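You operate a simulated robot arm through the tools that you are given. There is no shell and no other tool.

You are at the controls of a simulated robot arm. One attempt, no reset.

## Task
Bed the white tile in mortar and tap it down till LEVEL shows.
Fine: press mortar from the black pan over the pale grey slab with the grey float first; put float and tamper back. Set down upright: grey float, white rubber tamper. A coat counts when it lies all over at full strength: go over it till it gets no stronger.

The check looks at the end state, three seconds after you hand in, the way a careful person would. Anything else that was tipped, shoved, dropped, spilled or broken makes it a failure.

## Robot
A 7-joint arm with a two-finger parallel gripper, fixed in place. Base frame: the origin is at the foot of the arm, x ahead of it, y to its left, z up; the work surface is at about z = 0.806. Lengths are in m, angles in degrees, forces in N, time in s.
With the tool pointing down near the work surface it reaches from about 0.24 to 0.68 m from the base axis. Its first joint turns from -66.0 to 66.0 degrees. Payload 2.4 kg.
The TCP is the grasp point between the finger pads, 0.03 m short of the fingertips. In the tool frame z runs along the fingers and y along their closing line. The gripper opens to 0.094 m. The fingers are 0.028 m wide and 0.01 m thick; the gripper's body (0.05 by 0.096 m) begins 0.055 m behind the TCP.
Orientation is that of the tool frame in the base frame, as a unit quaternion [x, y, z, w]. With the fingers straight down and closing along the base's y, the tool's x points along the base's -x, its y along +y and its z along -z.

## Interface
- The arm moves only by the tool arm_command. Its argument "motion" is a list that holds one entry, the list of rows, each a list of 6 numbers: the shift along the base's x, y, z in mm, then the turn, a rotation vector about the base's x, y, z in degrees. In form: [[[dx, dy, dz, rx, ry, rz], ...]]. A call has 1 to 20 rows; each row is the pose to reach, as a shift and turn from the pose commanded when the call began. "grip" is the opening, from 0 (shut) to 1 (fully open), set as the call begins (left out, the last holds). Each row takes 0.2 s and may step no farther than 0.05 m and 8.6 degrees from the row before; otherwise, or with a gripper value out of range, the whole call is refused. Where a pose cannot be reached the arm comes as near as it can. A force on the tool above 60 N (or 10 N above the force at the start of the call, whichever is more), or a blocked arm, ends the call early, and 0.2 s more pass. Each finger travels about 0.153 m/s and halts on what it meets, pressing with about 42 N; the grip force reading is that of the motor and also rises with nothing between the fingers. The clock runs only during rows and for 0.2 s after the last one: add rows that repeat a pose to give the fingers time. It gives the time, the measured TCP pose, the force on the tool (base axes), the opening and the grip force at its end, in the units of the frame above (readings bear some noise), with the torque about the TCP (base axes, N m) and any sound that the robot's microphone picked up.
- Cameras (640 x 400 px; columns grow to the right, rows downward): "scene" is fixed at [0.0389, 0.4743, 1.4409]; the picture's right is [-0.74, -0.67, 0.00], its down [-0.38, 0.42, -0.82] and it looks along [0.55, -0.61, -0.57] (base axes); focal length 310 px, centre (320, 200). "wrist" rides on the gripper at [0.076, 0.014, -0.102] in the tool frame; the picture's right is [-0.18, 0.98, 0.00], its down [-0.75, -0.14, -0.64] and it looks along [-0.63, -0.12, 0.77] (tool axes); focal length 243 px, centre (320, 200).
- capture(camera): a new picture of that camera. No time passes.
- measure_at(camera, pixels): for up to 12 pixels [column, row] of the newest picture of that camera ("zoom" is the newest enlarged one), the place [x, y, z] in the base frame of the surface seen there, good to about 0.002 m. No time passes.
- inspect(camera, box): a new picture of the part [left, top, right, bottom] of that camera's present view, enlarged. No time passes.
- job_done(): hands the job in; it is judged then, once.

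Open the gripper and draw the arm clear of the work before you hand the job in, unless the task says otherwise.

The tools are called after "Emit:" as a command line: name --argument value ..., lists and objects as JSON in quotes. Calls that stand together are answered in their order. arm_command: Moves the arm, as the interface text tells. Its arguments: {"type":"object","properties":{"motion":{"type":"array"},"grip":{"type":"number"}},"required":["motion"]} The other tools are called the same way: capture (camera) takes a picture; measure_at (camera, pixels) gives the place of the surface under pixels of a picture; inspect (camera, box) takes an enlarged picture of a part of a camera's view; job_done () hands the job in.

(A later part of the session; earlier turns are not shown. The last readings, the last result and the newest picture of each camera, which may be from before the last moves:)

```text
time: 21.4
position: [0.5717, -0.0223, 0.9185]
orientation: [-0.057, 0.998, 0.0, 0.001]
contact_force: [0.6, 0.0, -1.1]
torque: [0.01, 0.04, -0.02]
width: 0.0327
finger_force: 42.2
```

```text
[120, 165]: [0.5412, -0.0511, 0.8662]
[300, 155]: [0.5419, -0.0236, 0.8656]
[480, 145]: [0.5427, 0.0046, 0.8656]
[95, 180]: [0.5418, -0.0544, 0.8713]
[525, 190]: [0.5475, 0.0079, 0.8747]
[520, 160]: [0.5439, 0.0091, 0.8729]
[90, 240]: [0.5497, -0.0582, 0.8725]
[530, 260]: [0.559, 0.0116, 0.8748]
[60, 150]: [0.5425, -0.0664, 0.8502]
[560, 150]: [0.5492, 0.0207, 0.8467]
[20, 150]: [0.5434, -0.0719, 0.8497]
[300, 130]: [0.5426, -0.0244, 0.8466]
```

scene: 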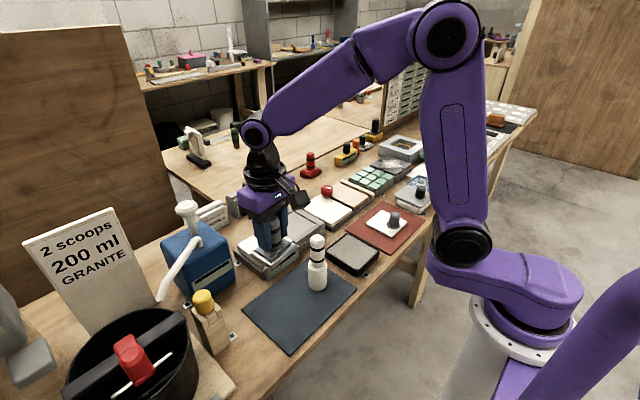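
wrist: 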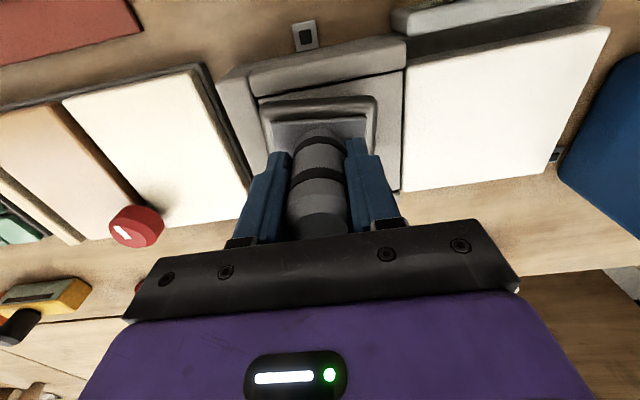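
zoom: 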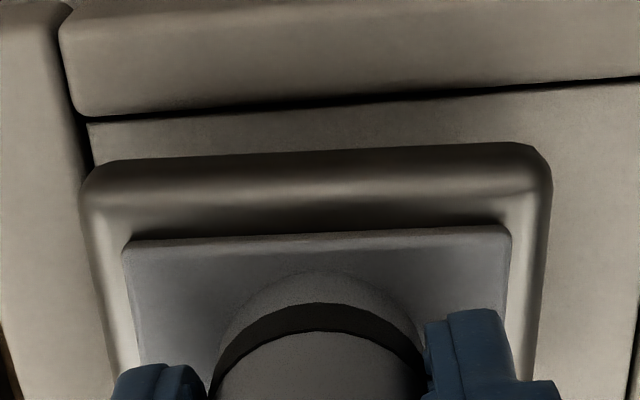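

Now the plate is aligned within about 1.5°, spanning x≈0.541–0.597, y≈−0.0595–0.013. I shift 2 mm away from the near and left rims and descend to contact.

Emit:
arm_command --motion '[[[2, 2, 0, 0, 0, 0], [2, 2, -6, 0, 0, 0], [2, 2, -10, 0, 0, 0], [2, 2, -12, 0, 0, 0], [2, 2, -12, 0, 0, 0]]]' --grip 0

Emit:
inspect --camera "wrist" --box '[240, 60, 400, 160]'

Emit:
inspect --camera "scene" --box '[255, 180, 355, 260]'

```text
time: 22.6
position: [0.572, -0.0189, 0.9062]
orientation: [-0.057, 0.998, -0.001, 0.001]
contact_force: [-0.5, 0.8, 4.9]
torque: [0.26, -0.1, 0.14]
width: 0.033
finger_force: 42.0
```

```text
4.00 times, centred on (320, 110) of wrist
```

zoom: 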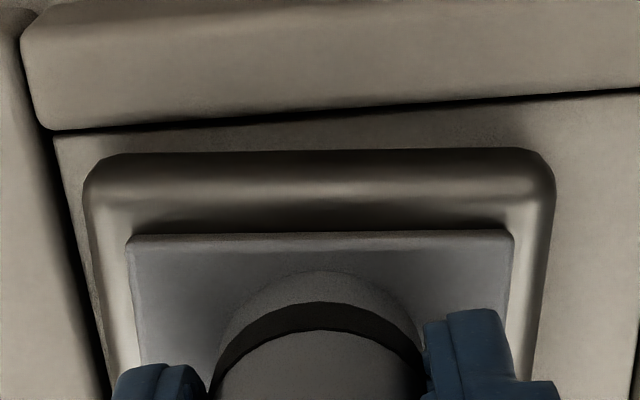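

```text
5.00 times, centred on (305, 220) of scene
```

zoom: 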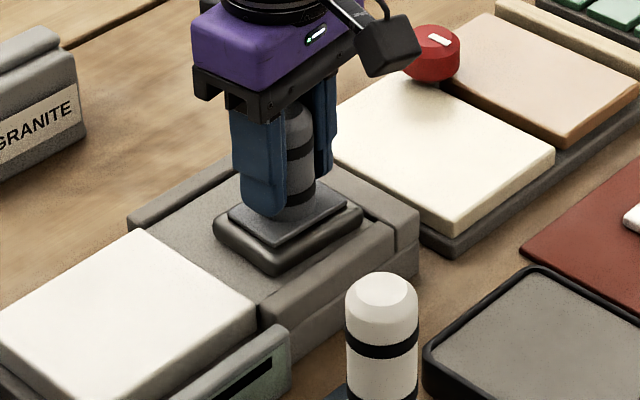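

Light contact (≈6 N) with the plate sitting inside the recess. I press about 1.5 mm more, hold, then lift to see what it left.

Emit:
arm_command --motion '[[[0, 0, -1, 0, 0, 0], [0, 0, -1.5, 0, 0, 0], [0, 0, -1.5, 0, 0, 0], [0, 0, -1.5, 0, 0, 0]]]' --grip 0

Emit:
arm_command --motion '[[[0, 0, 3, 0, 0, 0], [0, 0, 15, 0, 0, 0], [20, 0, 40, 0, 0, 0], [60, 0, 40, 0, 0, 0], [60, 0, 40, 0, 0, 0]]]' --grip 0

Emit:
capture --camera "wrist"

Emit:
inspect --camera "scene" --box '[255, 180, 355, 260]'

```text
time: 23.6
position: [0.5739, -0.0188, 0.907]
orientation: [-0.058, 0.998, 0.0, 0.0]
contact_force: [-6.8, 3.5, 26.9]
torque: [0.13, 0.03, 0.29]
width: 0.033
finger_force: 41.5
```

```text
time: 24.8
position: [0.6333, -0.022, 0.9447]
orientation: [-0.057, 0.998, 0.0, 0.0]
contact_force: [0.1, -0.7, -2.3]
torque: [-0.01, 0.01, -0.01]
width: 0.0327
finger_force: 42.3
```

```text
taken
```

wrist: 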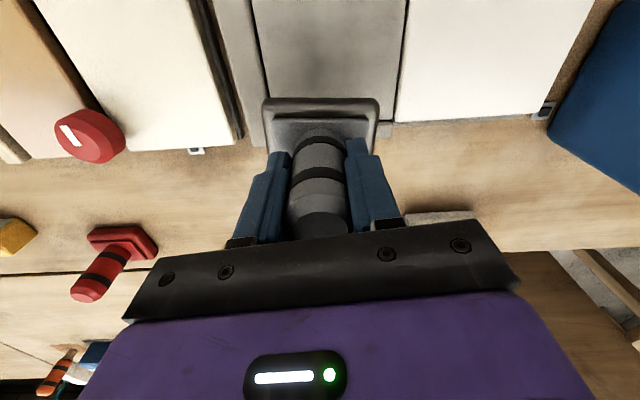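

```text
5.00 times, centred on (305, 220) of scene
```

zoom: 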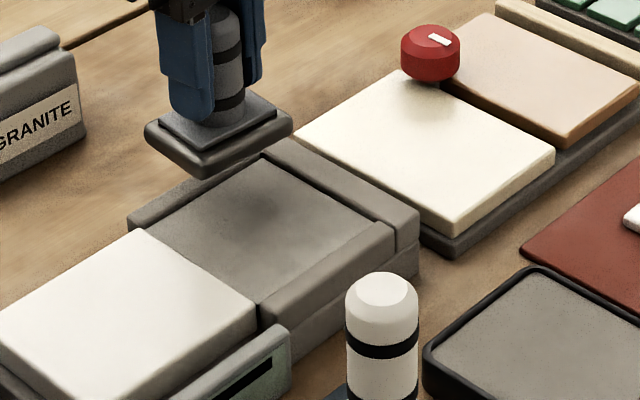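

A darker patch seems to have appeared on the slab. I enlarge the slab in the wrist view to see the deposit's extent.

Emit:
inspect --camera "wrist" --box '[230, 0, 410, 110]'

Emit:
inspect --camera "scene" --box '[275, 205, 325, 245]'

```text
3.56 times, centred on (320, 55) of wrist
```

zoom: 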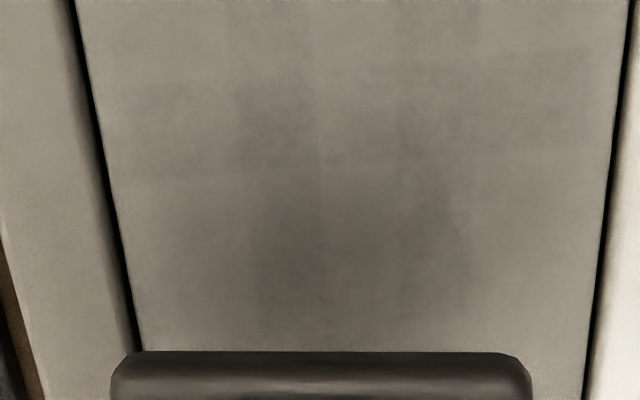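

```text
10.00 times, centred on (300, 225) of scene
```

zoom: 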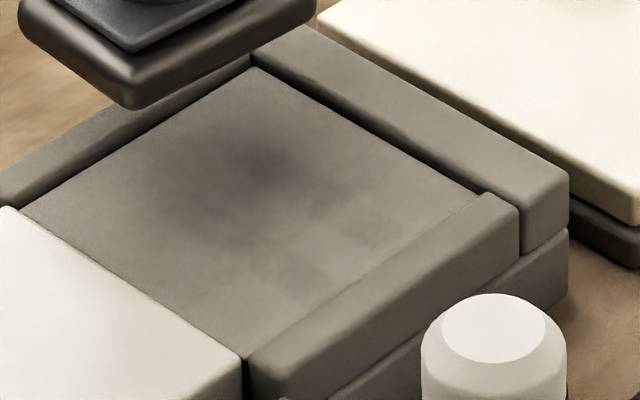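

The tint is faint and may include the float's shadow. I back off toward the pan side at height to see the slab unshadowed.

Emit:
arm_command --motion '[[[-20, -10, 20, 0, 0, -1], [-60, -15, 40, 0, 0, -2], [-100, -20, 40, 0, 0, -3], [-140, -30, 40, 0, 0, -4], [-180, -35, 40, 0, 0, -5], [-220, -40, 40, 0, 0, -6], [-232, -40, 40, 0, 0, -6.5], [-232, -40, 40, 0, 0, -6.5]]]' --grip 0

Emit:
capture --camera "wrist"

Emit:
inspect --camera "scene" --box '[265, 200, 335, 250]'

```text
time: 26.6
position: [0.4017, -0.0623, 0.9874]
orientation: [0.0, 1.0, 0.001, 0.001]
contact_force: [0.2, 0.4, -1.0]
torque: [-0.03, -0.02, 0.02]
width: 0.0328
finger_force: 42.2
```

```text
taken
```

wrist: 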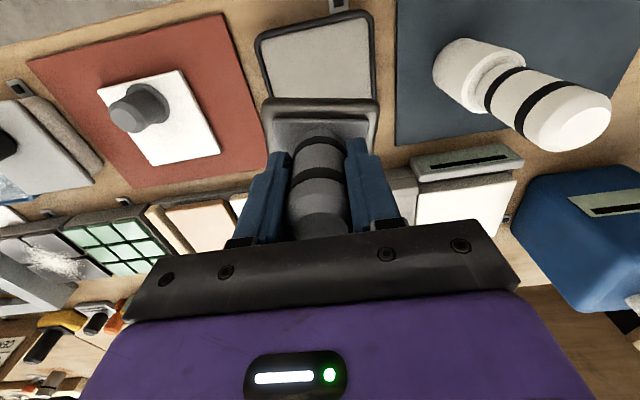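

```text
8.00 times, centred on (300, 225) of scene
```

zoom: 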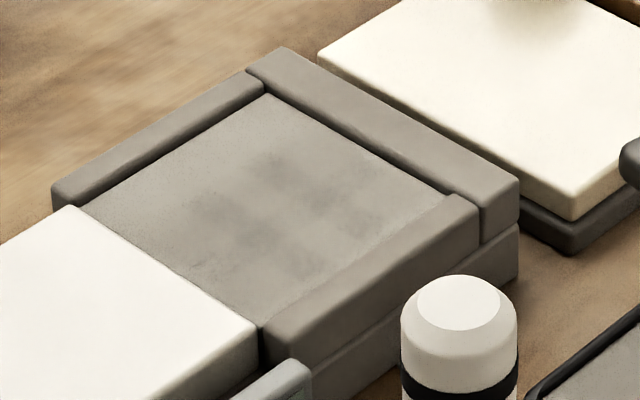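

The slab shows a faint patchy deposit (zoom ≈(200–380,150–250)). I check how much mortar is still on the float by zooming on it.

Emit:
inspect --camera "wrist" --box '[240, 70, 400, 170]'

Emit:
inspect --camera "scene" --box '[310, 180, 400, 250]'

```text
4.00 times, centred on (320, 120) of wrist
```

zoom: 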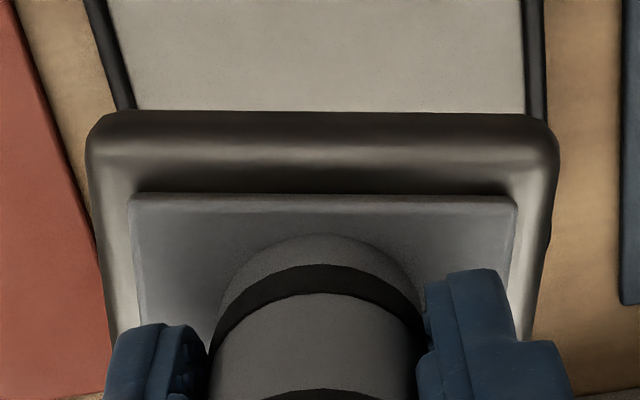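

```text
5.71 times, centred on (355, 215) of scene
```

zoom: 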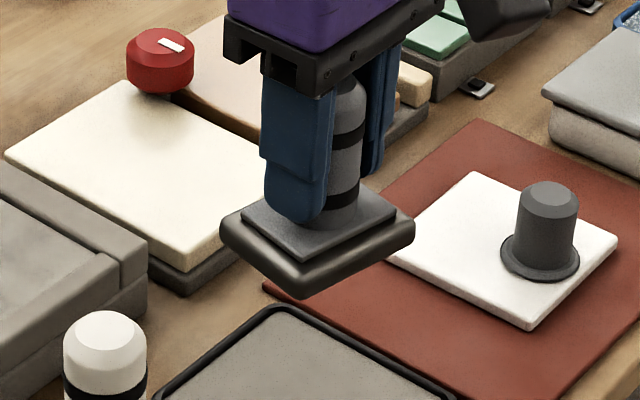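

The float still looks dark with mortar but has turned a bit more in the grip (front edge now flat in the zoom, ≈−10° yaw). I dip again in the pan with a lighter press to reload.

Emit:
arm_command --motion '[[[0, 0, -40, 0, 0, 0], [0, 0, -80, 0, 0, 0], [0, 0, -94, 0, 0, 0], [0, 0, -98, 0, 0, 0], [0, 0, -99, 0, 0, 0], [0, 0, -99, 0, 0, 0]]]' --grip 0

Emit:
arm_command --motion '[[[0, 0, 3, 0, 0, 0], [0, 0, 20, 0, 0, 0], [0, 0, 60, 0, 0, 0], [0, 0, 99, 0, 0, 0], [0, 0, 99, 0, 0, 0]]]' --grip 0

Emit:
inspect --camera "wrist" --box '[240, 70, 400, 170]'

Emit:
inspect --camera "scene" --box '[300, 180, 410, 280]'

```text
time: 28.0
position: [0.4003, -0.0602, 0.8878]
orientation: [-0.001, 1.0, -0.001, 0.0]
contact_force: [-4.7, -0.4, 22.9]
torque: [0.11, -0.42, 0.17]
width: 0.033
finger_force: 41.7
```

```text
time: 29.2
position: [0.3996, -0.0617, 0.9856]
orientation: [-0.001, 1.0, 0.0, 0.0]
contact_force: [0.8, -0.5, -1.6]
torque: [0.0, 0.02, 0.0]
width: 0.0326
finger_force: 41.8
```

```text
4.00 times, centred on (320, 120) of wrist
```

zoom: 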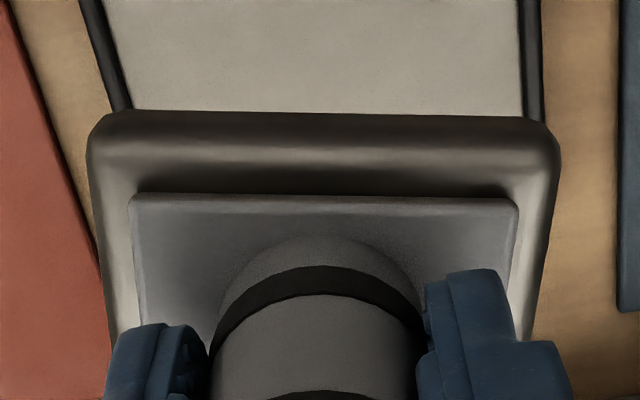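

```text
4.00 times, centred on (355, 230) of scene
```

zoom: 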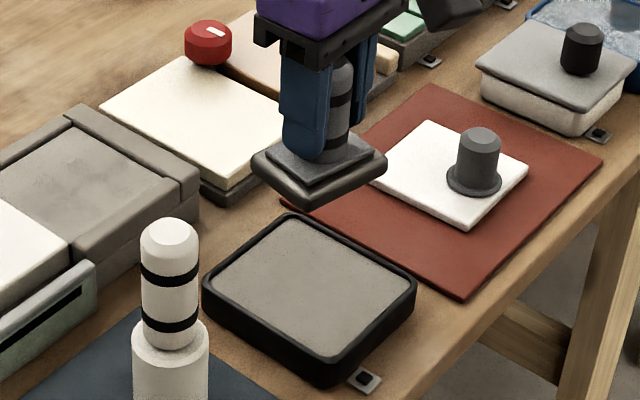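

Reloaded. I carry the float back to the slab with the tool turned +11° to square up the plate, hovering at the far/left quarter.

Emit:
arm_command --motion '[[[35, 6, 0, 0, 0, 2], [75, 14, 0, 0, 0, 4], [115, 22, 0, 0, 0, 6], [155, 30, 0, 0, 0, 8], [190, 36, 0, 0, 0, 10], [208, 38, 0, 0, 0, 11], [208, 38, -30, 0, 0, 11], [208, 38, -66, 0, 0, 11], [208, 38, -66, 0, 0, 11]]]' --grip 0

Emit:
inspect --camera "wrist" --box '[230, 30, 410, 150]'

Emit:
measure_at --camera "zoom" --pixels '[[120, 250], [300, 245], [480, 240], [115, 290], [505, 290], [80, 290], [540, 290], [300, 215], [130, 320], [505, 320], [590, 200], [40, 200]]'

```text
time: 31.2
position: [0.6093, -0.0238, 0.9204]
orientation: [-0.097, 0.995, 0.001, 0.0]
contact_force: [0.0, -0.8, -1.4]
torque: [0.01, -0.01, 0.0]
width: 0.0327
finger_force: 42.2
```

```text
3.33 times, centred on (320, 90) of wrist
```

zoom: 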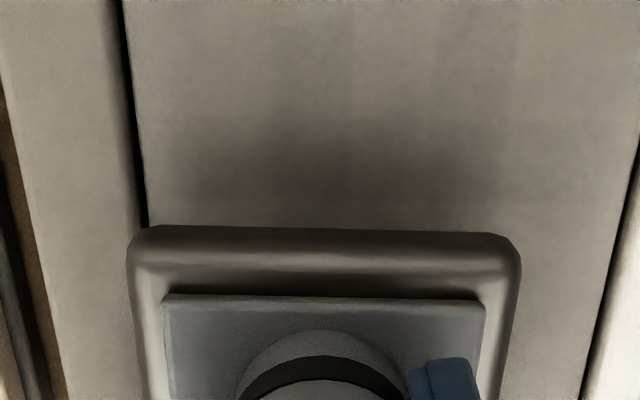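

```text
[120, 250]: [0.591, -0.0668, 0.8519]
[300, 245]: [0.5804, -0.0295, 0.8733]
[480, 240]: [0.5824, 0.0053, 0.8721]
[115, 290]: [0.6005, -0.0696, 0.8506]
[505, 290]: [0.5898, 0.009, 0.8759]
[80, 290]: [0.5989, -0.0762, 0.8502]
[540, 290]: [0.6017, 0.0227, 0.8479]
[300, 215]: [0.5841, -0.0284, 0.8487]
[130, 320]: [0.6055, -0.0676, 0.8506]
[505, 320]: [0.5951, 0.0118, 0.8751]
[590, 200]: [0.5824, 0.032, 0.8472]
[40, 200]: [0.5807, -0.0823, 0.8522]
```

The plate is square with the slab within ≈1°, its right edge at y≈0.012. I press here, then 25 mm to the right, watching the forces.

Emit:
arm_command --motion '[[[0, 0, -8, 0, 0, 0], [0, 0, -12, 0, 0, 0], [0, 0, -14, 0, 0, 0], [0, 0, -14, 0, 0, 0], [0, 0, -14, 0, 0, 0]]]' --grip 0

Emit:
arm_command --motion '[[[0, 0, 4, 0, 0, 0], [0, 0, 9, 0, 0, 0], [0, 13, 9, 0, 0, 0], [0, 25, 9, 0, 0, 0], [0, 25, 4, 0, 0, 0], [0, 25, 0, 0, 0, 0], [0, 25, 0, 0, 0, 0], [0, 25, 0, 0, 0, 0]]]' --grip 0

Emit:
arm_command --motion '[[[0, 0, 4, 0, 0, 0], [0, 0, 9, 0, 0, 0], [-15, 0, 9, 0, 0, 0], [-36, 0, 9, 0, 0, 0], [-36, 0, 4, 0, 0, 0], [-36, 0, 0, 0, 0, 0], [-36, 0, 0, 0, 0, 0], [-36, 0, 0, 0, 0, 0]]]' --grip 0

```text
time: 32.4
position: [0.6111, -0.0221, 0.9076]
orientation: [-0.097, 0.995, -0.001, 0.004]
contact_force: [0.6, 4.6, 23.9]
torque: [-0.39, -0.82, 0.13]
width: 0.0329
finger_force: 42.0
```

```text
time: 34.2
position: [0.6095, 0.0037, 0.9078]
orientation: [-0.096, 0.995, 0.001, 0.003]
contact_force: [-5.2, 0.0, 26.2]
torque: [0.81, 0.44, 0.12]
width: 0.0325
finger_force: 42.1
```

```text
time: 36.0
position: [0.5716, 0.0027, 0.9069]
orientation: [-0.096, 0.995, 0.0, 0.001]
contact_force: [-6.2, -4.2, 21.6]
torque: [0.67, 0.66, 0.26]
width: 0.0324
finger_force: 41.8
```

Forces were 22–26 N at each spot at consistent heights. I press the fourth (near/left) spot too, then lift away and look at the slab.

Emit:
arm_command --motion '[[[0, 0, 4, 0, 0, 0], [0, 0, 9, 0, 0, 0], [0, -13, 9, 0, 0, 0], [0, -24, 9, 0, 0, 0], [0, -24, 4, 0, 0, 0], [0, -24, 0, 0, 0, 0], [0, -24, 0, 0, 0, 0], [0, -24, 0, 0, 0, 0]]]' --grip 0

Emit:
arm_command --motion '[[[0, 0, 4, 0, 0, 0], [0, 0, 30, 0, 0, 0], [-10, 0, 65, 0, 0, 0], [-40, -8, 80, 0, 0, -2], [-80, -16, 80, 0, 0, -4], [-120, -24, 80, 0, 0, -6], [-150, -34, 80, 0, 0, -8], [-172, -38, 80, 0, 0, -11], [-172, -38, 80, 0, 0, -11]]]' --grip 0

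Emit:
inspect --camera "scene" --box '[265, 200, 335, 250]'

Emit:
inspect --camera "wrist" --box '[240, 70, 400, 170]'

```text
time: 37.8
position: [0.5727, -0.0206, 0.9067]
orientation: [-0.095, 0.995, 0.001, 0.0]
contact_force: [-0.2, -0.1, -1.9]
torque: [-0.01, -0.01, 0.01]
width: 0.0326
finger_force: 41.8
```

```text
time: 39.8
position: [0.4012, -0.0623, 0.9842]
orientation: [0.0, 1.0, 0.001, -0.001]
contact_force: [1.2, -0.9, -2.7]
torque: [-0.01, -0.01, -0.01]
width: 0.0325
finger_force: 41.9
```

```text
8.00 times, centred on (300, 225) of scene
```

zoom: 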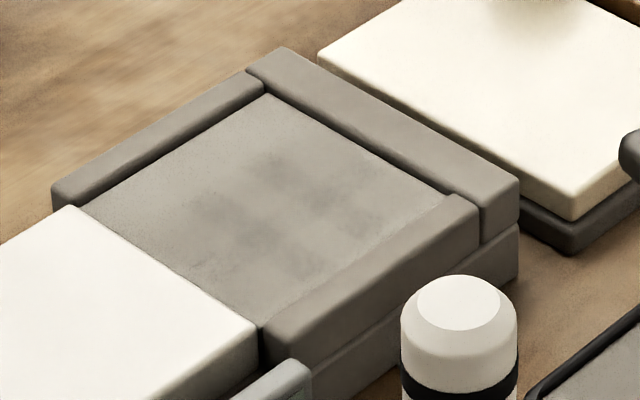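

```text
4.00 times, centred on (320, 120) of wrist
```

zoom: 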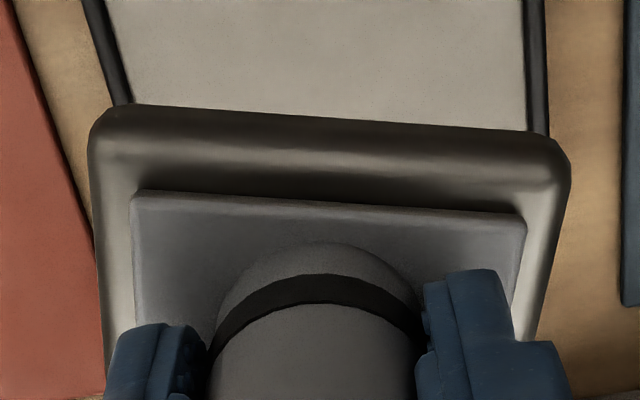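

The fourth press made no contact (−1.9 N), so the handle has slid up slightly in the grip, and the plate has turned to about −14°. I inspect the slab more closely to locate the darker patches.

Emit:
inspect --camera "scene" --box '[274, 207, 326, 243]'

Emit:
measure_at --camera "zoom" --pixels '[[270, 130], [180, 195], [240, 230], [310, 235], [310, 280], [385, 205], [360, 160], [180, 120], [100, 190], [260, 320], [450, 180], [270, 60]]'

```text
11.11 times, centred on (300, 225) of scene
```

zoom: 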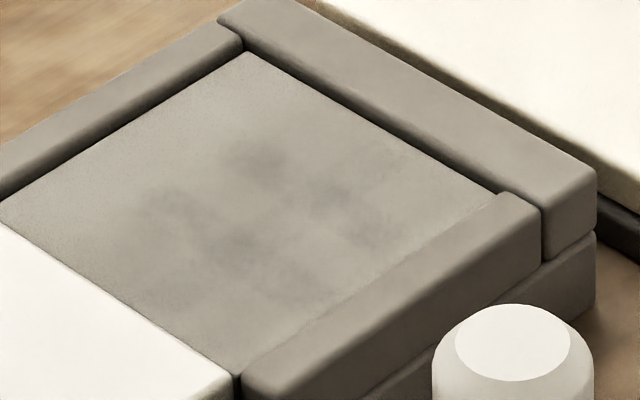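

```text
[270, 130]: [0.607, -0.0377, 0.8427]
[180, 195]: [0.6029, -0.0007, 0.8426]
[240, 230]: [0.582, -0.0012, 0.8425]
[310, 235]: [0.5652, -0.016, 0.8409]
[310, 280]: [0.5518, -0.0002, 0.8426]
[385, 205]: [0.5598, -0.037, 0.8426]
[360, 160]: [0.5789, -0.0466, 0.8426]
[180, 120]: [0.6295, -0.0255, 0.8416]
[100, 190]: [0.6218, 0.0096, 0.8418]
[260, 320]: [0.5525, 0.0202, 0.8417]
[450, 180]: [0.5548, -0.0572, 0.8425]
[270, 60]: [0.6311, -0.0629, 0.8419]
```

The deposit is faint and blotchy (patches around (0.60,−0.04), (0.58,0.00), (0.56,−0.04)), so it needs more going over. I reload in the pan, feeling for contact since the handle slid in the grip.

Emit:
arm_command --motion '[[[0, 0, -40, 0, 0, 0], [0, 0, -80, 0, 0, 0], [0, 0, -96, 0, 0, 0], [0, 0, -100, 0, 0, 0], [0, 0, -100, 0, 0, 0]]]' --grip 0

```text
time: 41.0
position: [0.4018, -0.0602, 0.8852]
orientation: [-0.002, 1.0, 0.0, 0.001]
contact_force: [-2.7, 1.7, 13.2]
torque: [0.13, -0.35, 0.02]
width: 0.0324
finger_force: 42.0
```

Contact at 13 N in the pan. I lift and go to the slab with the tool at +14° to square the plate, hovering near the near/left quarter to recheck alignment.

Emit:
arm_command --motion '[[[0, 0, 5, 0, 0, 0], [0, 0, 40, 0, 0, 0], [0, 0, 80, 0, 0, 2], [20, 4, 95, 0, 0, 4], [55, 12, 95, 0, 0, 6], [95, 22, 95, 0, 0, 8], [135, 30, 95, 0, 0, 10], [160, 36, 95, 0, 0, 12], [173, 38, 95, 0, 0, 14], [173, 38, 60, 0, 0, 14], [173, 38, 33, 0, 0, 14], [173, 38, 33, 0, 0, 14]]]' --grip 0

Emit:
inspect --camera "wrist" --box '[240, 60, 400, 160]'

Emit:
measure_at --camera "zoom" --pixels '[[120, 165], [300, 160], [500, 165], [95, 200], [540, 210], [95, 240], [535, 250], [300, 120], [300, 190], [60, 200], [580, 200], [20, 120]]'

```text
time: 43.6
position: [0.5735, -0.0205, 0.9183]
orientation: [-0.122, 0.993, 0.001, 0.001]
contact_force: [-0.2, 0.8, -1.6]
torque: [-0.01, -0.02, 0.0]
width: 0.0327
finger_force: 42.0
```

```text
4.00 times, centred on (320, 110) of wrist
```

zoom: 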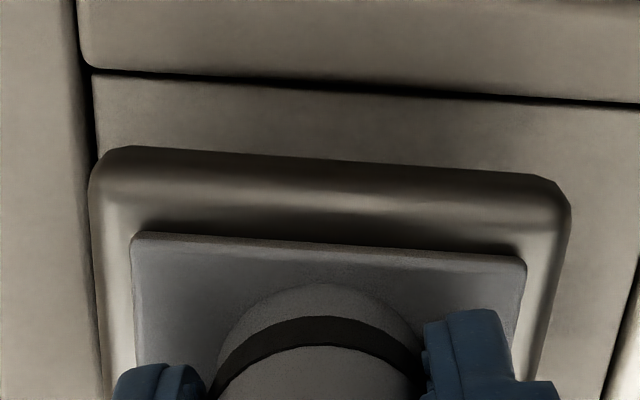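

```text
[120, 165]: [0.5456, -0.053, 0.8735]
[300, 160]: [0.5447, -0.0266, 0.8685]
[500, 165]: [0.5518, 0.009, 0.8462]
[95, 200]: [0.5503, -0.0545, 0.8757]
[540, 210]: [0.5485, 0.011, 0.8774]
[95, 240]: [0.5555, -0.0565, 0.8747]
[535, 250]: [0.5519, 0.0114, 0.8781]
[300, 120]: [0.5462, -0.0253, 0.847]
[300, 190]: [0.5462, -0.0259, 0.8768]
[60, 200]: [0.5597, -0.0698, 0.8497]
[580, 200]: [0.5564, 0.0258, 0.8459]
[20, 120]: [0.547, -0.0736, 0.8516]
```

The plate is now parallel to the slab edge, about 14 mm above it. I lower to a light contact.

Emit:
arm_command --motion '[[[0, 0, -8, 0, 0, 0], [0, 0, -13, 0, 0, 0], [0, 0, -15.5, 0, 0, 0], [0, 0, -15.5, 0, 0, 0]]]' --grip 0

```text
time: 44.6
position: [0.5751, -0.0219, 0.9019]
orientation: [-0.121, 0.993, 0.001, 0.001]
contact_force: [-0.1, 0.6, 1.1]
torque: [0.12, -0.11, 0.04]
width: 0.0326
finger_force: 41.8
```

Barely touching (≈3 N). I press 0.8 mm deeper and slide slowly 24 mm to the right and back while watching force.

Emit:
arm_command --motion '[[[0, 0, -0.8, 0, 0, 0], [0, 0, -0.8, 0, 0, 0], [0, 6, -0.8, 0, 0, 0], [0, 12, -0.8, 0, 0, 0], [0, 18, -0.8, 0, 0, 0], [0, 23, -0.8, 0, 0, 0], [0, 23, -0.8, 0, 0, 0]]]' --grip 0

Emit:
inspect --camera "wrist" --box '[230, 50, 410, 160]'

Emit:
inspect --camera "scene" --box '[265, 190, 345, 250]'

```text
time: 46.2
position: [0.5743, -0.0007, 0.9022]
orientation: [-0.122, 0.993, -0.001, 0.002]
contact_force: [1.2, -12.4, 27.1]
torque: [-0.1, 0.29, 0.14]
width: 0.0325
finger_force: 42.6
```

```text
3.56 times, centred on (320, 105) of wrist
```

zoom: 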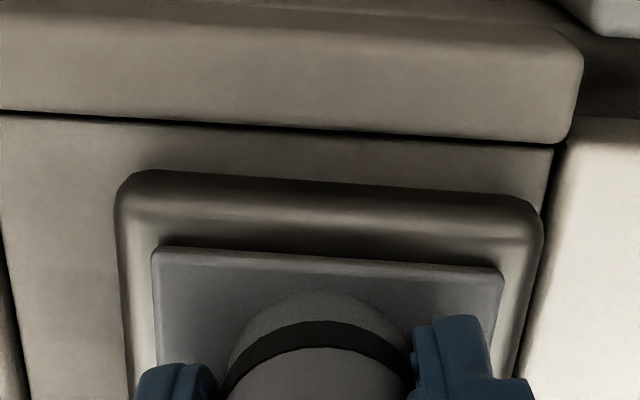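

```text
6.67 times, centred on (305, 220) of scene
```

zoom: 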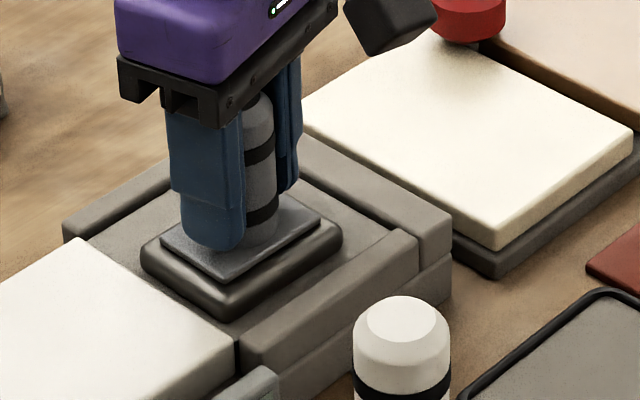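

Sliding works (27 N down, 12 N friction) and the plate keeps inside the recess. I ease slightly and sweep on: back along +x, then −y, then return.

Emit:
arm_command --motion '[[[0, -1, 0.3, 0, 0, 0], [6, -1, 0.3, 0, 0, 0], [12, -1, 0.3, 0, 0, 0], [18, -1, 0.3, 0, 0, 0], [24, -1, 0.3, 0, 0, 0], [30, -1, 0.3, 0, 0, 0], [35, -1, 0.3, 0, 0, 0], [35, -1, 0.3, 0, 0, 0]]]' --grip 0

Emit:
arm_command --motion '[[[0, -6, 0, 0, 0, 0], [0, -12, 0, 0, 0, 0], [0, -18, 0, 0, 0, 0], [0, -23, 0, 0, 0, 0], [0, -23, 0, 0, 0, 0]]]' --grip 0

Emit:
inspect --camera "wrist" --box '[230, 0, 410, 160]'

```text
time: 48.0
position: [0.6094, 0.0008, 0.9024]
orientation: [-0.122, 0.993, -0.001, -0.002]
contact_force: [-0.9, 0.3, -2.5]
torque: [0.03, -0.01, 0.01]
width: 0.0324
finger_force: 42.5
```

```text
time: 49.2
position: [0.6081, -0.0223, 0.9025]
orientation: [-0.121, 0.993, 0.0, 0.0]
contact_force: [0.3, 0.5, -1.5]
torque: [-0.06, 0.0, 0.0]
width: 0.0325
finger_force: 42.2
```

```text
2.50 times, centred on (320, 80) of wrist
```

zoom: 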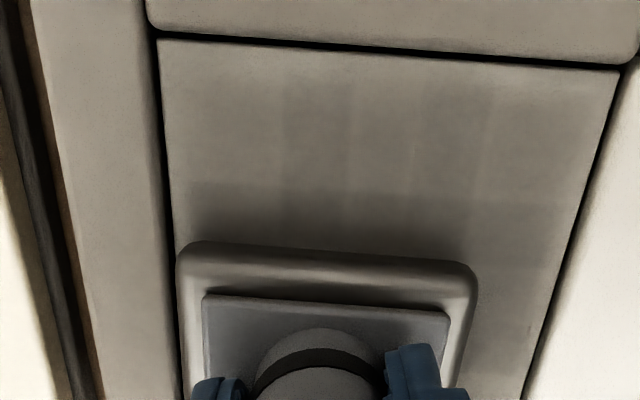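

The last moves lost contact because the handle slid further up, but faint strips are visible on the slab. I press down here step by step to regain contact and dwell.

Emit:
arm_command --motion '[[[0, 0, -1, 0, 0, 0], [0, 0, -2, 0, 0, 0], [0, 0, -2, 0, 0, 0]]]' --grip 0

```text
time: 50.0
position: [0.6094, -0.0223, 0.901]
orientation: [-0.122, 0.993, 0.001, 0.001]
contact_force: [-5.3, -0.4, 17.8]
torque: [0.0, 0.58, -0.02]
width: 0.0323
finger_force: 42.1
```

Contact regained at 18 N. I press 0.5 mm more and dwell 3 s to see whether dwelling strengthens the coat.

Emit:
arm_command --motion '[[[0, 0, -0.5, 0, 0, 0], [0, 0, -0.5, 0, 0, 0], [0, 0, -0.5, 0, 0, 0], [0, 0, -0.5, 0, 0, 0], [0, 0, -0.5, 0, 0, 0], [0, 0, -0.5, 0, 0, 0], [0, 0, -0.5, 0, 0, 0], [0, 0, -0.5, 0, 0, 0], [0, 0, -0.5, 0, 0, 0], [0, 0, -0.5, 0, 0, 0], [0, 0, -0.5, 0, 0, 0], [0, 0, -0.5, 0, 0, 0], [0, 0, -0.5, 0, 0, 0], [0, 0, -0.5, 0, 0, 0]]]' --grip 0

Emit:
arm_command --motion '[[[0, 0, 4, 0, 0, 0], [0, 0, 30, 0, 0, 0], [-10, 0, 65, 0, 0, 0], [-46, -4, 85, 0, 0, -2], [-86, -12, 85, 0, 0, -5], [-126, -20, 85, 0, 0, -8], [-166, -30, 85, 0, 0, -11], [-208, -38, 85, 0, 0, -14], [-208, -38, 85, 0, 0, -14]]]' --grip 0

Emit:
inspect --camera "scene" --box '[274, 207, 326, 243]'

Emit:
inspect --camera "wrist" --box '[240, 70, 400, 170]'

```text
time: 53.0
position: [0.6091, -0.0208, 0.9006]
orientation: [-0.122, 0.992, 0.001, 0.001]
contact_force: [4.1, 0.1, 21.8]
torque: [0.03, 0.17, 0.01]
width: 0.0326
finger_force: 42.2
```

```text
time: 55.0
position: [0.397, -0.0636, 0.9865]
orientation: [0.0, 1.0, 0.0, 0.0]
contact_force: [-0.1, 0.3, -1.2]
torque: [0.01, -0.03, 0.0]
width: 0.0323
finger_force: 41.7
```

```text
11.11 times, centred on (300, 225) of scene
```

zoom: 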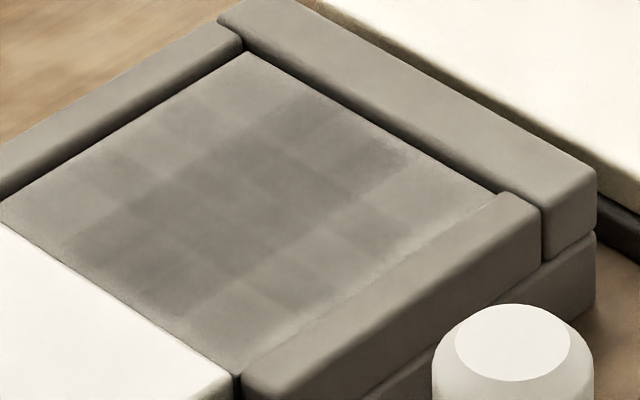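

```text
4.00 times, centred on (320, 120) of wrist
```

zoom: 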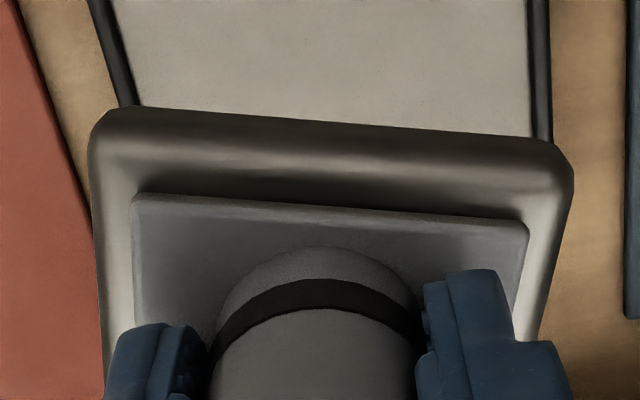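

Now the coat is clearly stronger, with square cells visible; the centre is darker and the border strips lighter. I measure where the dark region ends.

Emit:
inspect --camera "scene" --box '[274, 207, 326, 243]'

Emit:
measure_at --camera "zoom" --pixels '[[85, 235], [180, 310], [300, 308], [400, 165], [310, 95], [130, 165], [210, 120], [345, 195], [360, 240], [200, 290], [380, 195], [250, 130]]'

```text
11.11 times, centred on (300, 225) of scene
```

zoom: 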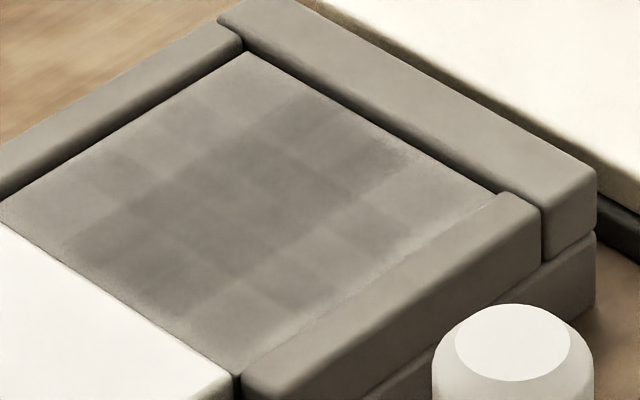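

```text
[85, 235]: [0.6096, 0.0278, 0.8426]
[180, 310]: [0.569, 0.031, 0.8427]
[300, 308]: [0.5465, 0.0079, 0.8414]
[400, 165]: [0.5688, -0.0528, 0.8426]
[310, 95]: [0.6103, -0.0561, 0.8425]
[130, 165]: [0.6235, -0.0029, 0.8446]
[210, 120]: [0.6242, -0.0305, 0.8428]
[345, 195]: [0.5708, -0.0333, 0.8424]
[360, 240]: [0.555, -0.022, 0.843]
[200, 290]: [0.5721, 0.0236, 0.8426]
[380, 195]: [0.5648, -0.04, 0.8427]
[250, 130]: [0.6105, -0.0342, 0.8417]
```

The strong band is x≈0.57–0.61, y≈−0.055–0.03; sliding clearly lays more. I reload in the pan, pressing a bit further so the fingertips come to bear on the plate.

Emit:
arm_command --motion '[[[0, 0, -40, 0, 0, 0], [0, 0, -80, 0, 0, 0], [0, 0, -100, 0, 0, 0], [0, 0, -104, 0, 0, 0], [0, 0, -106, 0, 0, 0], [0, 0, -106, 0, 0, 0]]]' --grip 0

Emit:
inspect --camera "wrist" --box '[230, 60, 410, 220]'

```text
time: 56.4
position: [0.3996, -0.0595, 0.8806]
orientation: [-0.002, 1.0, 0.0, 0.001]
contact_force: [-4.0, 4.3, 27.8]
torque: [0.18, -0.05, 0.06]
width: 0.0325
finger_force: 42.2
```

```text
2.50 times, centred on (320, 140) of wrist
```

zoom: 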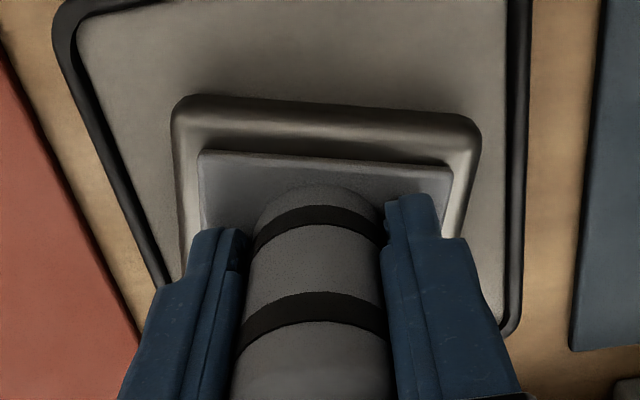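

27.8 N in the pan with the fingertips close to the plate. I press 2 mm further to seat them.

Emit:
arm_command --motion '[[[0, 0, -1, 0, 0, 0], [0, 0, -2, 0, 0, 0], [0, 0, -2, 0, 0, 0]]]' --grip 0

Emit:
inspect --camera "scene" --box '[310, 200, 390, 280]'

```text
time: 57.2
position: [0.4013, -0.0606, 0.878]
orientation: [-0.001, 1.0, 0.0, 0.001]
contact_force: [-1.7, 8.8, 26.7]
torque: [0.2, -0.07, 0.0]
width: 0.0328
finger_force: 42.0
```

```text
5.00 times, centred on (350, 240) of scene
```

zoom: 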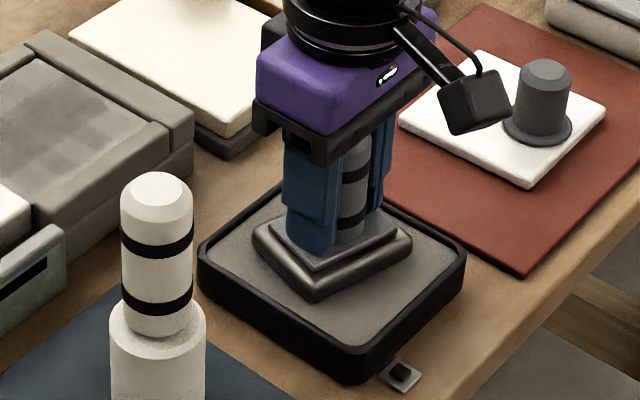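

The force saturates near 27 N (handle sliding). I press another 2.5 mm to bring the fingertips onto the plate.

Emit:
arm_command --motion '[[[0, 0, -1, 0, 0, 0], [0, 0, -2, 0, 0, 0], [0, 0, -2.5, 0, 0, 0], [0, 0, -2.5, 0, 0, 0]]]' --grip 0

Emit:
inspect --camera "scene" --box '[310, 200, 390, 280]'

```text
time: 58.2
position: [0.4003, -0.0608, 0.876]
orientation: [0.001, 1.0, 0.0, 0.001]
contact_force: [-0.6, 4.0, 27.6]
torque: [0.1, 0.03, 0.04]
width: 0.0322
finger_force: 42.1
```

```text
5.00 times, centred on (350, 240) of scene
```

zoom: 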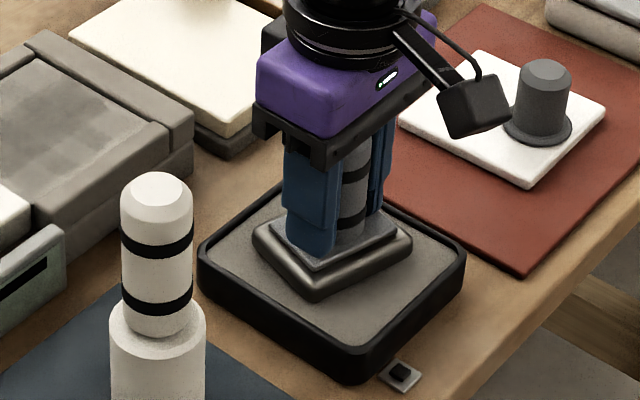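

Still 27.6 N; the fingertips must be within about a millimetre of the plate. I press 2 mm more.

Emit:
arm_command --motion '[[[0, 0, -1, 0, 0, 0], [0, 0, -2, 0, 0, 0], [0, 0, -2, 0, 0, 0]]]' --grip 0

```text
time: 59.0
position: [0.4005, -0.0604, 0.8732]
orientation: [0.001, 1.0, 0.0, 0.001]
contact_force: [-7.4, 2.9, 54.1]
torque: [0.08, 0.48, 0.04]
width: 0.0325
finger_force: 41.6
```

Force jumped to 54 N: the fingertips now bear on the plate, so pressing will be firm. I lift and carry the loaded float to the slab (tool +14°).

Emit:
arm_command --motion '[[[0, 0, 5, 0, 0, 0], [0, 0, 40, 0, 0, 0], [0, 0, 80, 0, 0, 2], [20, 4, 108, 0, 0, 4], [55, 12, 108, 0, 0, 6], [95, 22, 108, 0, 0, 8], [135, 30, 108, 0, 0, 10], [160, 36, 108, 0, 0, 12], [173, 38, 108, 0, 0, 14], [173, 38, 60, 0, 0, 14], [173, 38, 34, 0, 0, 14], [173, 38, 34, 0, 0, 14]]]' --grip 0

Emit:
inspect --camera "wrist" --box '[230, 40, 410, 180]'

Emit:
measure_at --camera "zoom" --pixels '[[160, 240], [320, 240], [470, 245], [130, 280], [505, 290], [100, 280], [540, 280], [320, 180], [120, 300], [510, 310], [60, 200], [600, 220]]'

```text
time: 61.6
position: [0.5745, -0.0229, 0.9032]
orientation: [-0.121, 0.993, 0.0, 0.0]
contact_force: [-0.2, 0.1, -1.7]
torque: [0.03, -0.01, 0.0]
width: 0.0325
finger_force: 42.3
```

```text
2.86 times, centred on (320, 110) of wrist
```

zoom: 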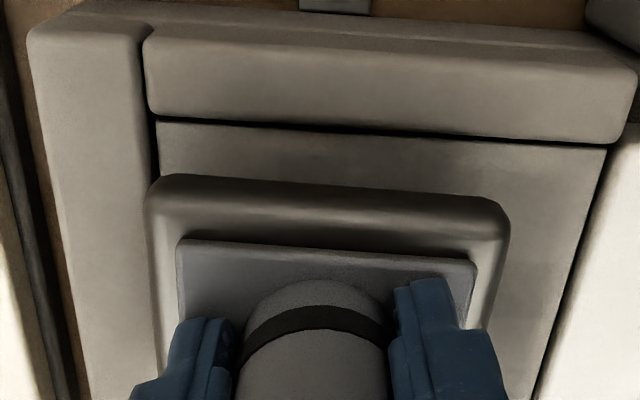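

```text
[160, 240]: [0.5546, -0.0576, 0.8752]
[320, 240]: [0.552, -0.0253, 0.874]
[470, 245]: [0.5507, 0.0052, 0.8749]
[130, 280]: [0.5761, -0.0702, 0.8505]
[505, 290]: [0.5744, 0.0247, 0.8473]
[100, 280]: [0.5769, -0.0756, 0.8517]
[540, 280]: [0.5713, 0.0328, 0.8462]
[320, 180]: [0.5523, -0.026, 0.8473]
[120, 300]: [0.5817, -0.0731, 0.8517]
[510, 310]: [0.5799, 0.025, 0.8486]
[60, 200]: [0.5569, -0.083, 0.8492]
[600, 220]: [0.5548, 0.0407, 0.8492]
```

Aligned, about 12 mm above the slab. I lower to contact and read the force.

Emit:
arm_command --motion '[[[-1, 1, -8, 0, 0, 0], [-1, 1, -11.5, 0, 0, 0], [-1, 1, -13, 0, 0, 0], [-1, 1, -13, 0, 0, 0]]]' --grip 0

```text
time: 62.6
position: [0.5734, -0.0234, 0.8921]
orientation: [-0.122, 0.993, -0.001, 0.001]
contact_force: [0.0, -0.6, -0.9]
torque: [0.01, 0.03, -0.01]
width: 0.0325
finger_force: 41.9
```

Emit:
arm_command --motion '[[[0, 0, -1, 0, 0, 0], [0, 0, -1.5, 0, 0, 0], [0, 0, -1.5, 0, 0, 0]]]' --grip 0

```text
time: 63.4
position: [0.5725, -0.0214, 0.8927]
orientation: [-0.123, 0.992, 0.0, -0.001]
contact_force: [1.0, 0.4, -1.6]
torque: [0.02, 0.04, -0.05]
width: 0.0324
finger_force: 42.0
```

No contact force yet at this depth, which is unexpected. I look at both views before going lower.

Emit:
inspect --camera "wrist" --box '[230, 40, 410, 180]'

Emit:
inspect --camera "scene" --box '[265, 190, 345, 250]'

```text
2.86 times, centred on (320, 110) of wrist
```

zoom: 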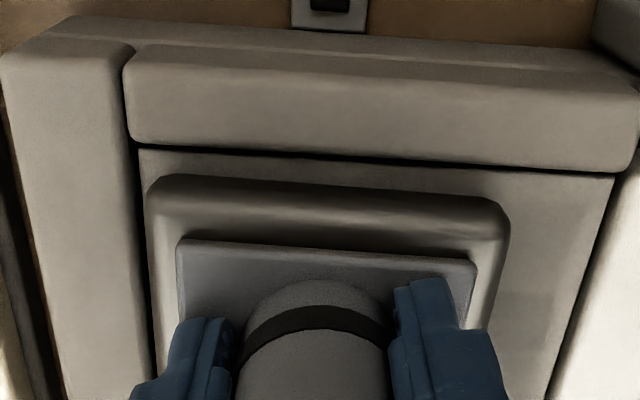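

```text
6.67 times, centred on (305, 220) of scene
```

zoom: 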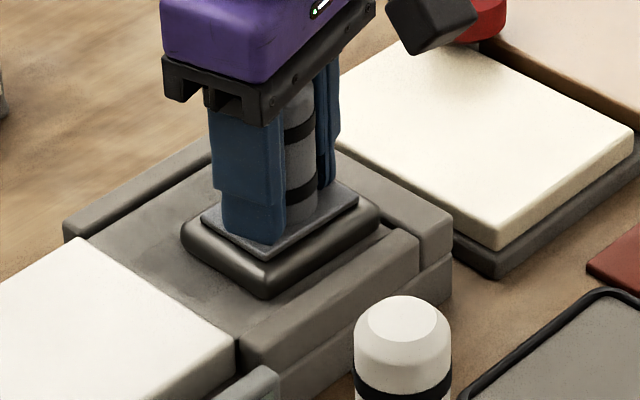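

It looks a millimetre or two short of contact. I lower in 1 mm steps.

Emit:
arm_command --motion '[[[0, 0, -1, 0, 0, 0], [0, 0, -1, 0, 0, 0]]]' --grip 0

Emit:
arm_command --motion '[[[0, 0, -1, 0, 0, 0], [0, 0, -1, 0, 0, 0]]]' --grip 0

```text
time: 64.0
position: [0.5732, -0.0213, 0.8914]
orientation: [-0.123, 0.992, 0.0, 0.001]
contact_force: [-3.8, -1.0, 7.6]
torque: [-0.01, 0.16, 0.01]
width: 0.0322
finger_force: 41.6
```

```text
time: 64.6
position: [0.5729, -0.021, 0.8922]
orientation: [-0.122, 0.993, 0.0, 0.0]
contact_force: [-5.6, -0.4, 16.9]
torque: [-0.04, 0.51, -0.01]
width: 0.0325
finger_force: 42.3
```

Contact: 17 N now. I sweep right along the near edge, 24 mm, keeping this height.

Emit:
arm_command --motion '[[[0, 5, -0.3, 0, 0, 0], [0, 10, -0.3, 0, 0, 0], [0, 15, -0.3, 0, 0, 0], [0, 20, -0.3, 0, 0, 0], [0, 24, -0.3, 0, 0, 0]]]' --grip 0

Emit:
arm_command --motion '[[[6, 0, -0.3, 0, 0, 0], [12, 0, -0.3, 0, 0, 0], [18, 0, -0.3, 0, 0, 0], [24, 0, -0.3, 0, 0, 0], [30, 0, -0.3, 0, 0, 0], [36, 0, -0.3, 0, 0, 0]]]' --grip 0

Emit:
arm_command --motion '[[[0, -5, 0, 0, 0, 0], [0, -10, 0, 0, 0, 0], [0, -15, 0, 0, 0, 0], [0, -20, 0, 0, 0, 0], [0, -24, 0, 0, 0, 0]]]' --grip 0

Emit:
arm_command --motion '[[[-6, 0, 0, 0, 0, 0], [-12, 0, 0, 0, 0, 0], [-18, 0, 0, 0, 0, 0], [-24, 0, 0, 0, 0, 0], [-30, 0, 0, 0, 0, 0], [-36, 0, 0, 0, 0, 0]]]' --grip 0

```text
time: 65.8
position: [0.5735, 0.0013, 0.8916]
orientation: [-0.121, 0.993, 0.0, 0.002]
contact_force: [1.8, -8.5, 19.7]
torque: [-0.09, 0.43, 0.24]
width: 0.0326
finger_force: 42.1
```

```text
time: 67.2
position: [0.6088, 0.0022, 0.8907]
orientation: [-0.122, 0.993, 0.0, -0.001]
contact_force: [-16.3, -6.8, 32.7]
torque: [-0.21, 0.41, 0.29]
width: 0.0326
finger_force: 42.3
```

```text
time: 68.4
position: [0.6091, -0.0198, 0.8908]
orientation: [-0.122, 0.992, 0.0, 0.001]
contact_force: [0.8, 11.0, 28.2]
torque: [0.31, 0.66, -0.28]
width: 0.0325
finger_force: 42.3
```

```text
time: 69.8
position: [0.5747, -0.0207, 0.8913]
orientation: [-0.122, 0.992, -0.001, 0.003]
contact_force: [9.1, 0.7, 21.9]
torque: [-0.03, 0.28, -0.02]
width: 0.0325
finger_force: 42.0
```

Contact held through the whole loop (20–33 N). I lift and carry the float to the pan, then look at the slab.

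Emit:
arm_command --motion '[[[0, 0, 4, 0, 0, 0], [0, 0, 30, 0, 0, 0], [-10, -2, 65, 0, 0, -2], [-40, -8, 90, 0, 0, -5], [-80, -18, 90, 0, 0, -8], [-120, -28, 90, 0, 0, -11], [-160, -36, 90, 0, 0, -14], [-172, -38, 90, 0, 0, -14], [-172, -38, 90, 0, 0, -14]]]' --grip 0

Emit:
inspect --camera "scene" --box '[274, 207, 326, 243]'

Emit:
inspect --camera "wrist" --box '[240, 70, 400, 170]'

```text
time: 71.8
position: [0.4001, -0.0619, 0.9784]
orientation: [0.0, 1.0, 0.0, 0.0]
contact_force: [1.1, -0.1, -0.9]
torque: [0.03, -0.01, 0.0]
width: 0.0326
finger_force: 42.0
```

```text
11.11 times, centred on (300, 225) of scene
```

zoom: 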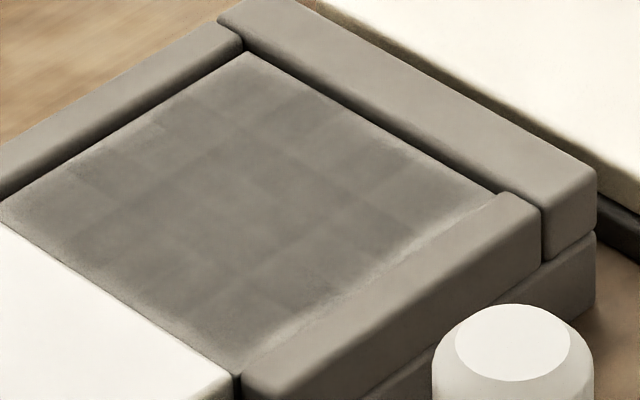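

```text
4.00 times, centred on (320, 120) of wrist
```

zoom: 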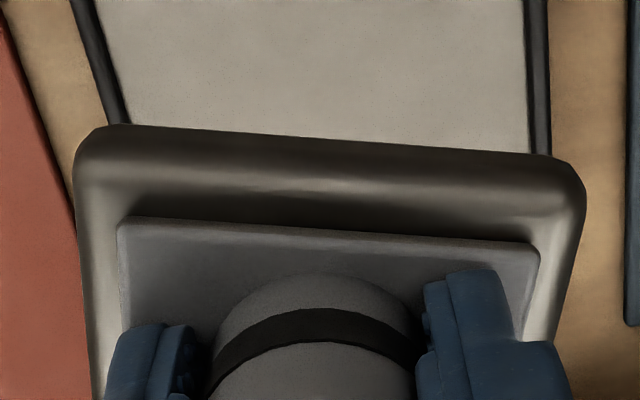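

The coat is now much more even; a lighter strip remains along the near rim (zoom (490,195)–(240,370)). I reload in the pan, feeling for contact.

Emit:
arm_command --motion '[[[0, 0, -40, 0, 0, 0], [0, 0, -80, 0, 0, 0], [0, 0, -102, 0, 0, 0], [0, 0, -107, 0, 0, 0], [0, 0, -108.5, 0, 0, 0], [0, 0, -108.5, 0, 0, 0]]]' --grip 0

```text
time: 72.9
position: [0.3992, -0.0628, 0.8728]
orientation: [0.0, 1.0, 0.0, 0.0]
contact_force: [-6.0, 0.0, 17.0]
torque: [0.01, -0.35, 0.0]
width: 0.0326
finger_force: 42.4
stopped in row 5: the force on the tool passed its limit at 71 N (the readings are from after the stop); the commanded pose is now the measured one
```

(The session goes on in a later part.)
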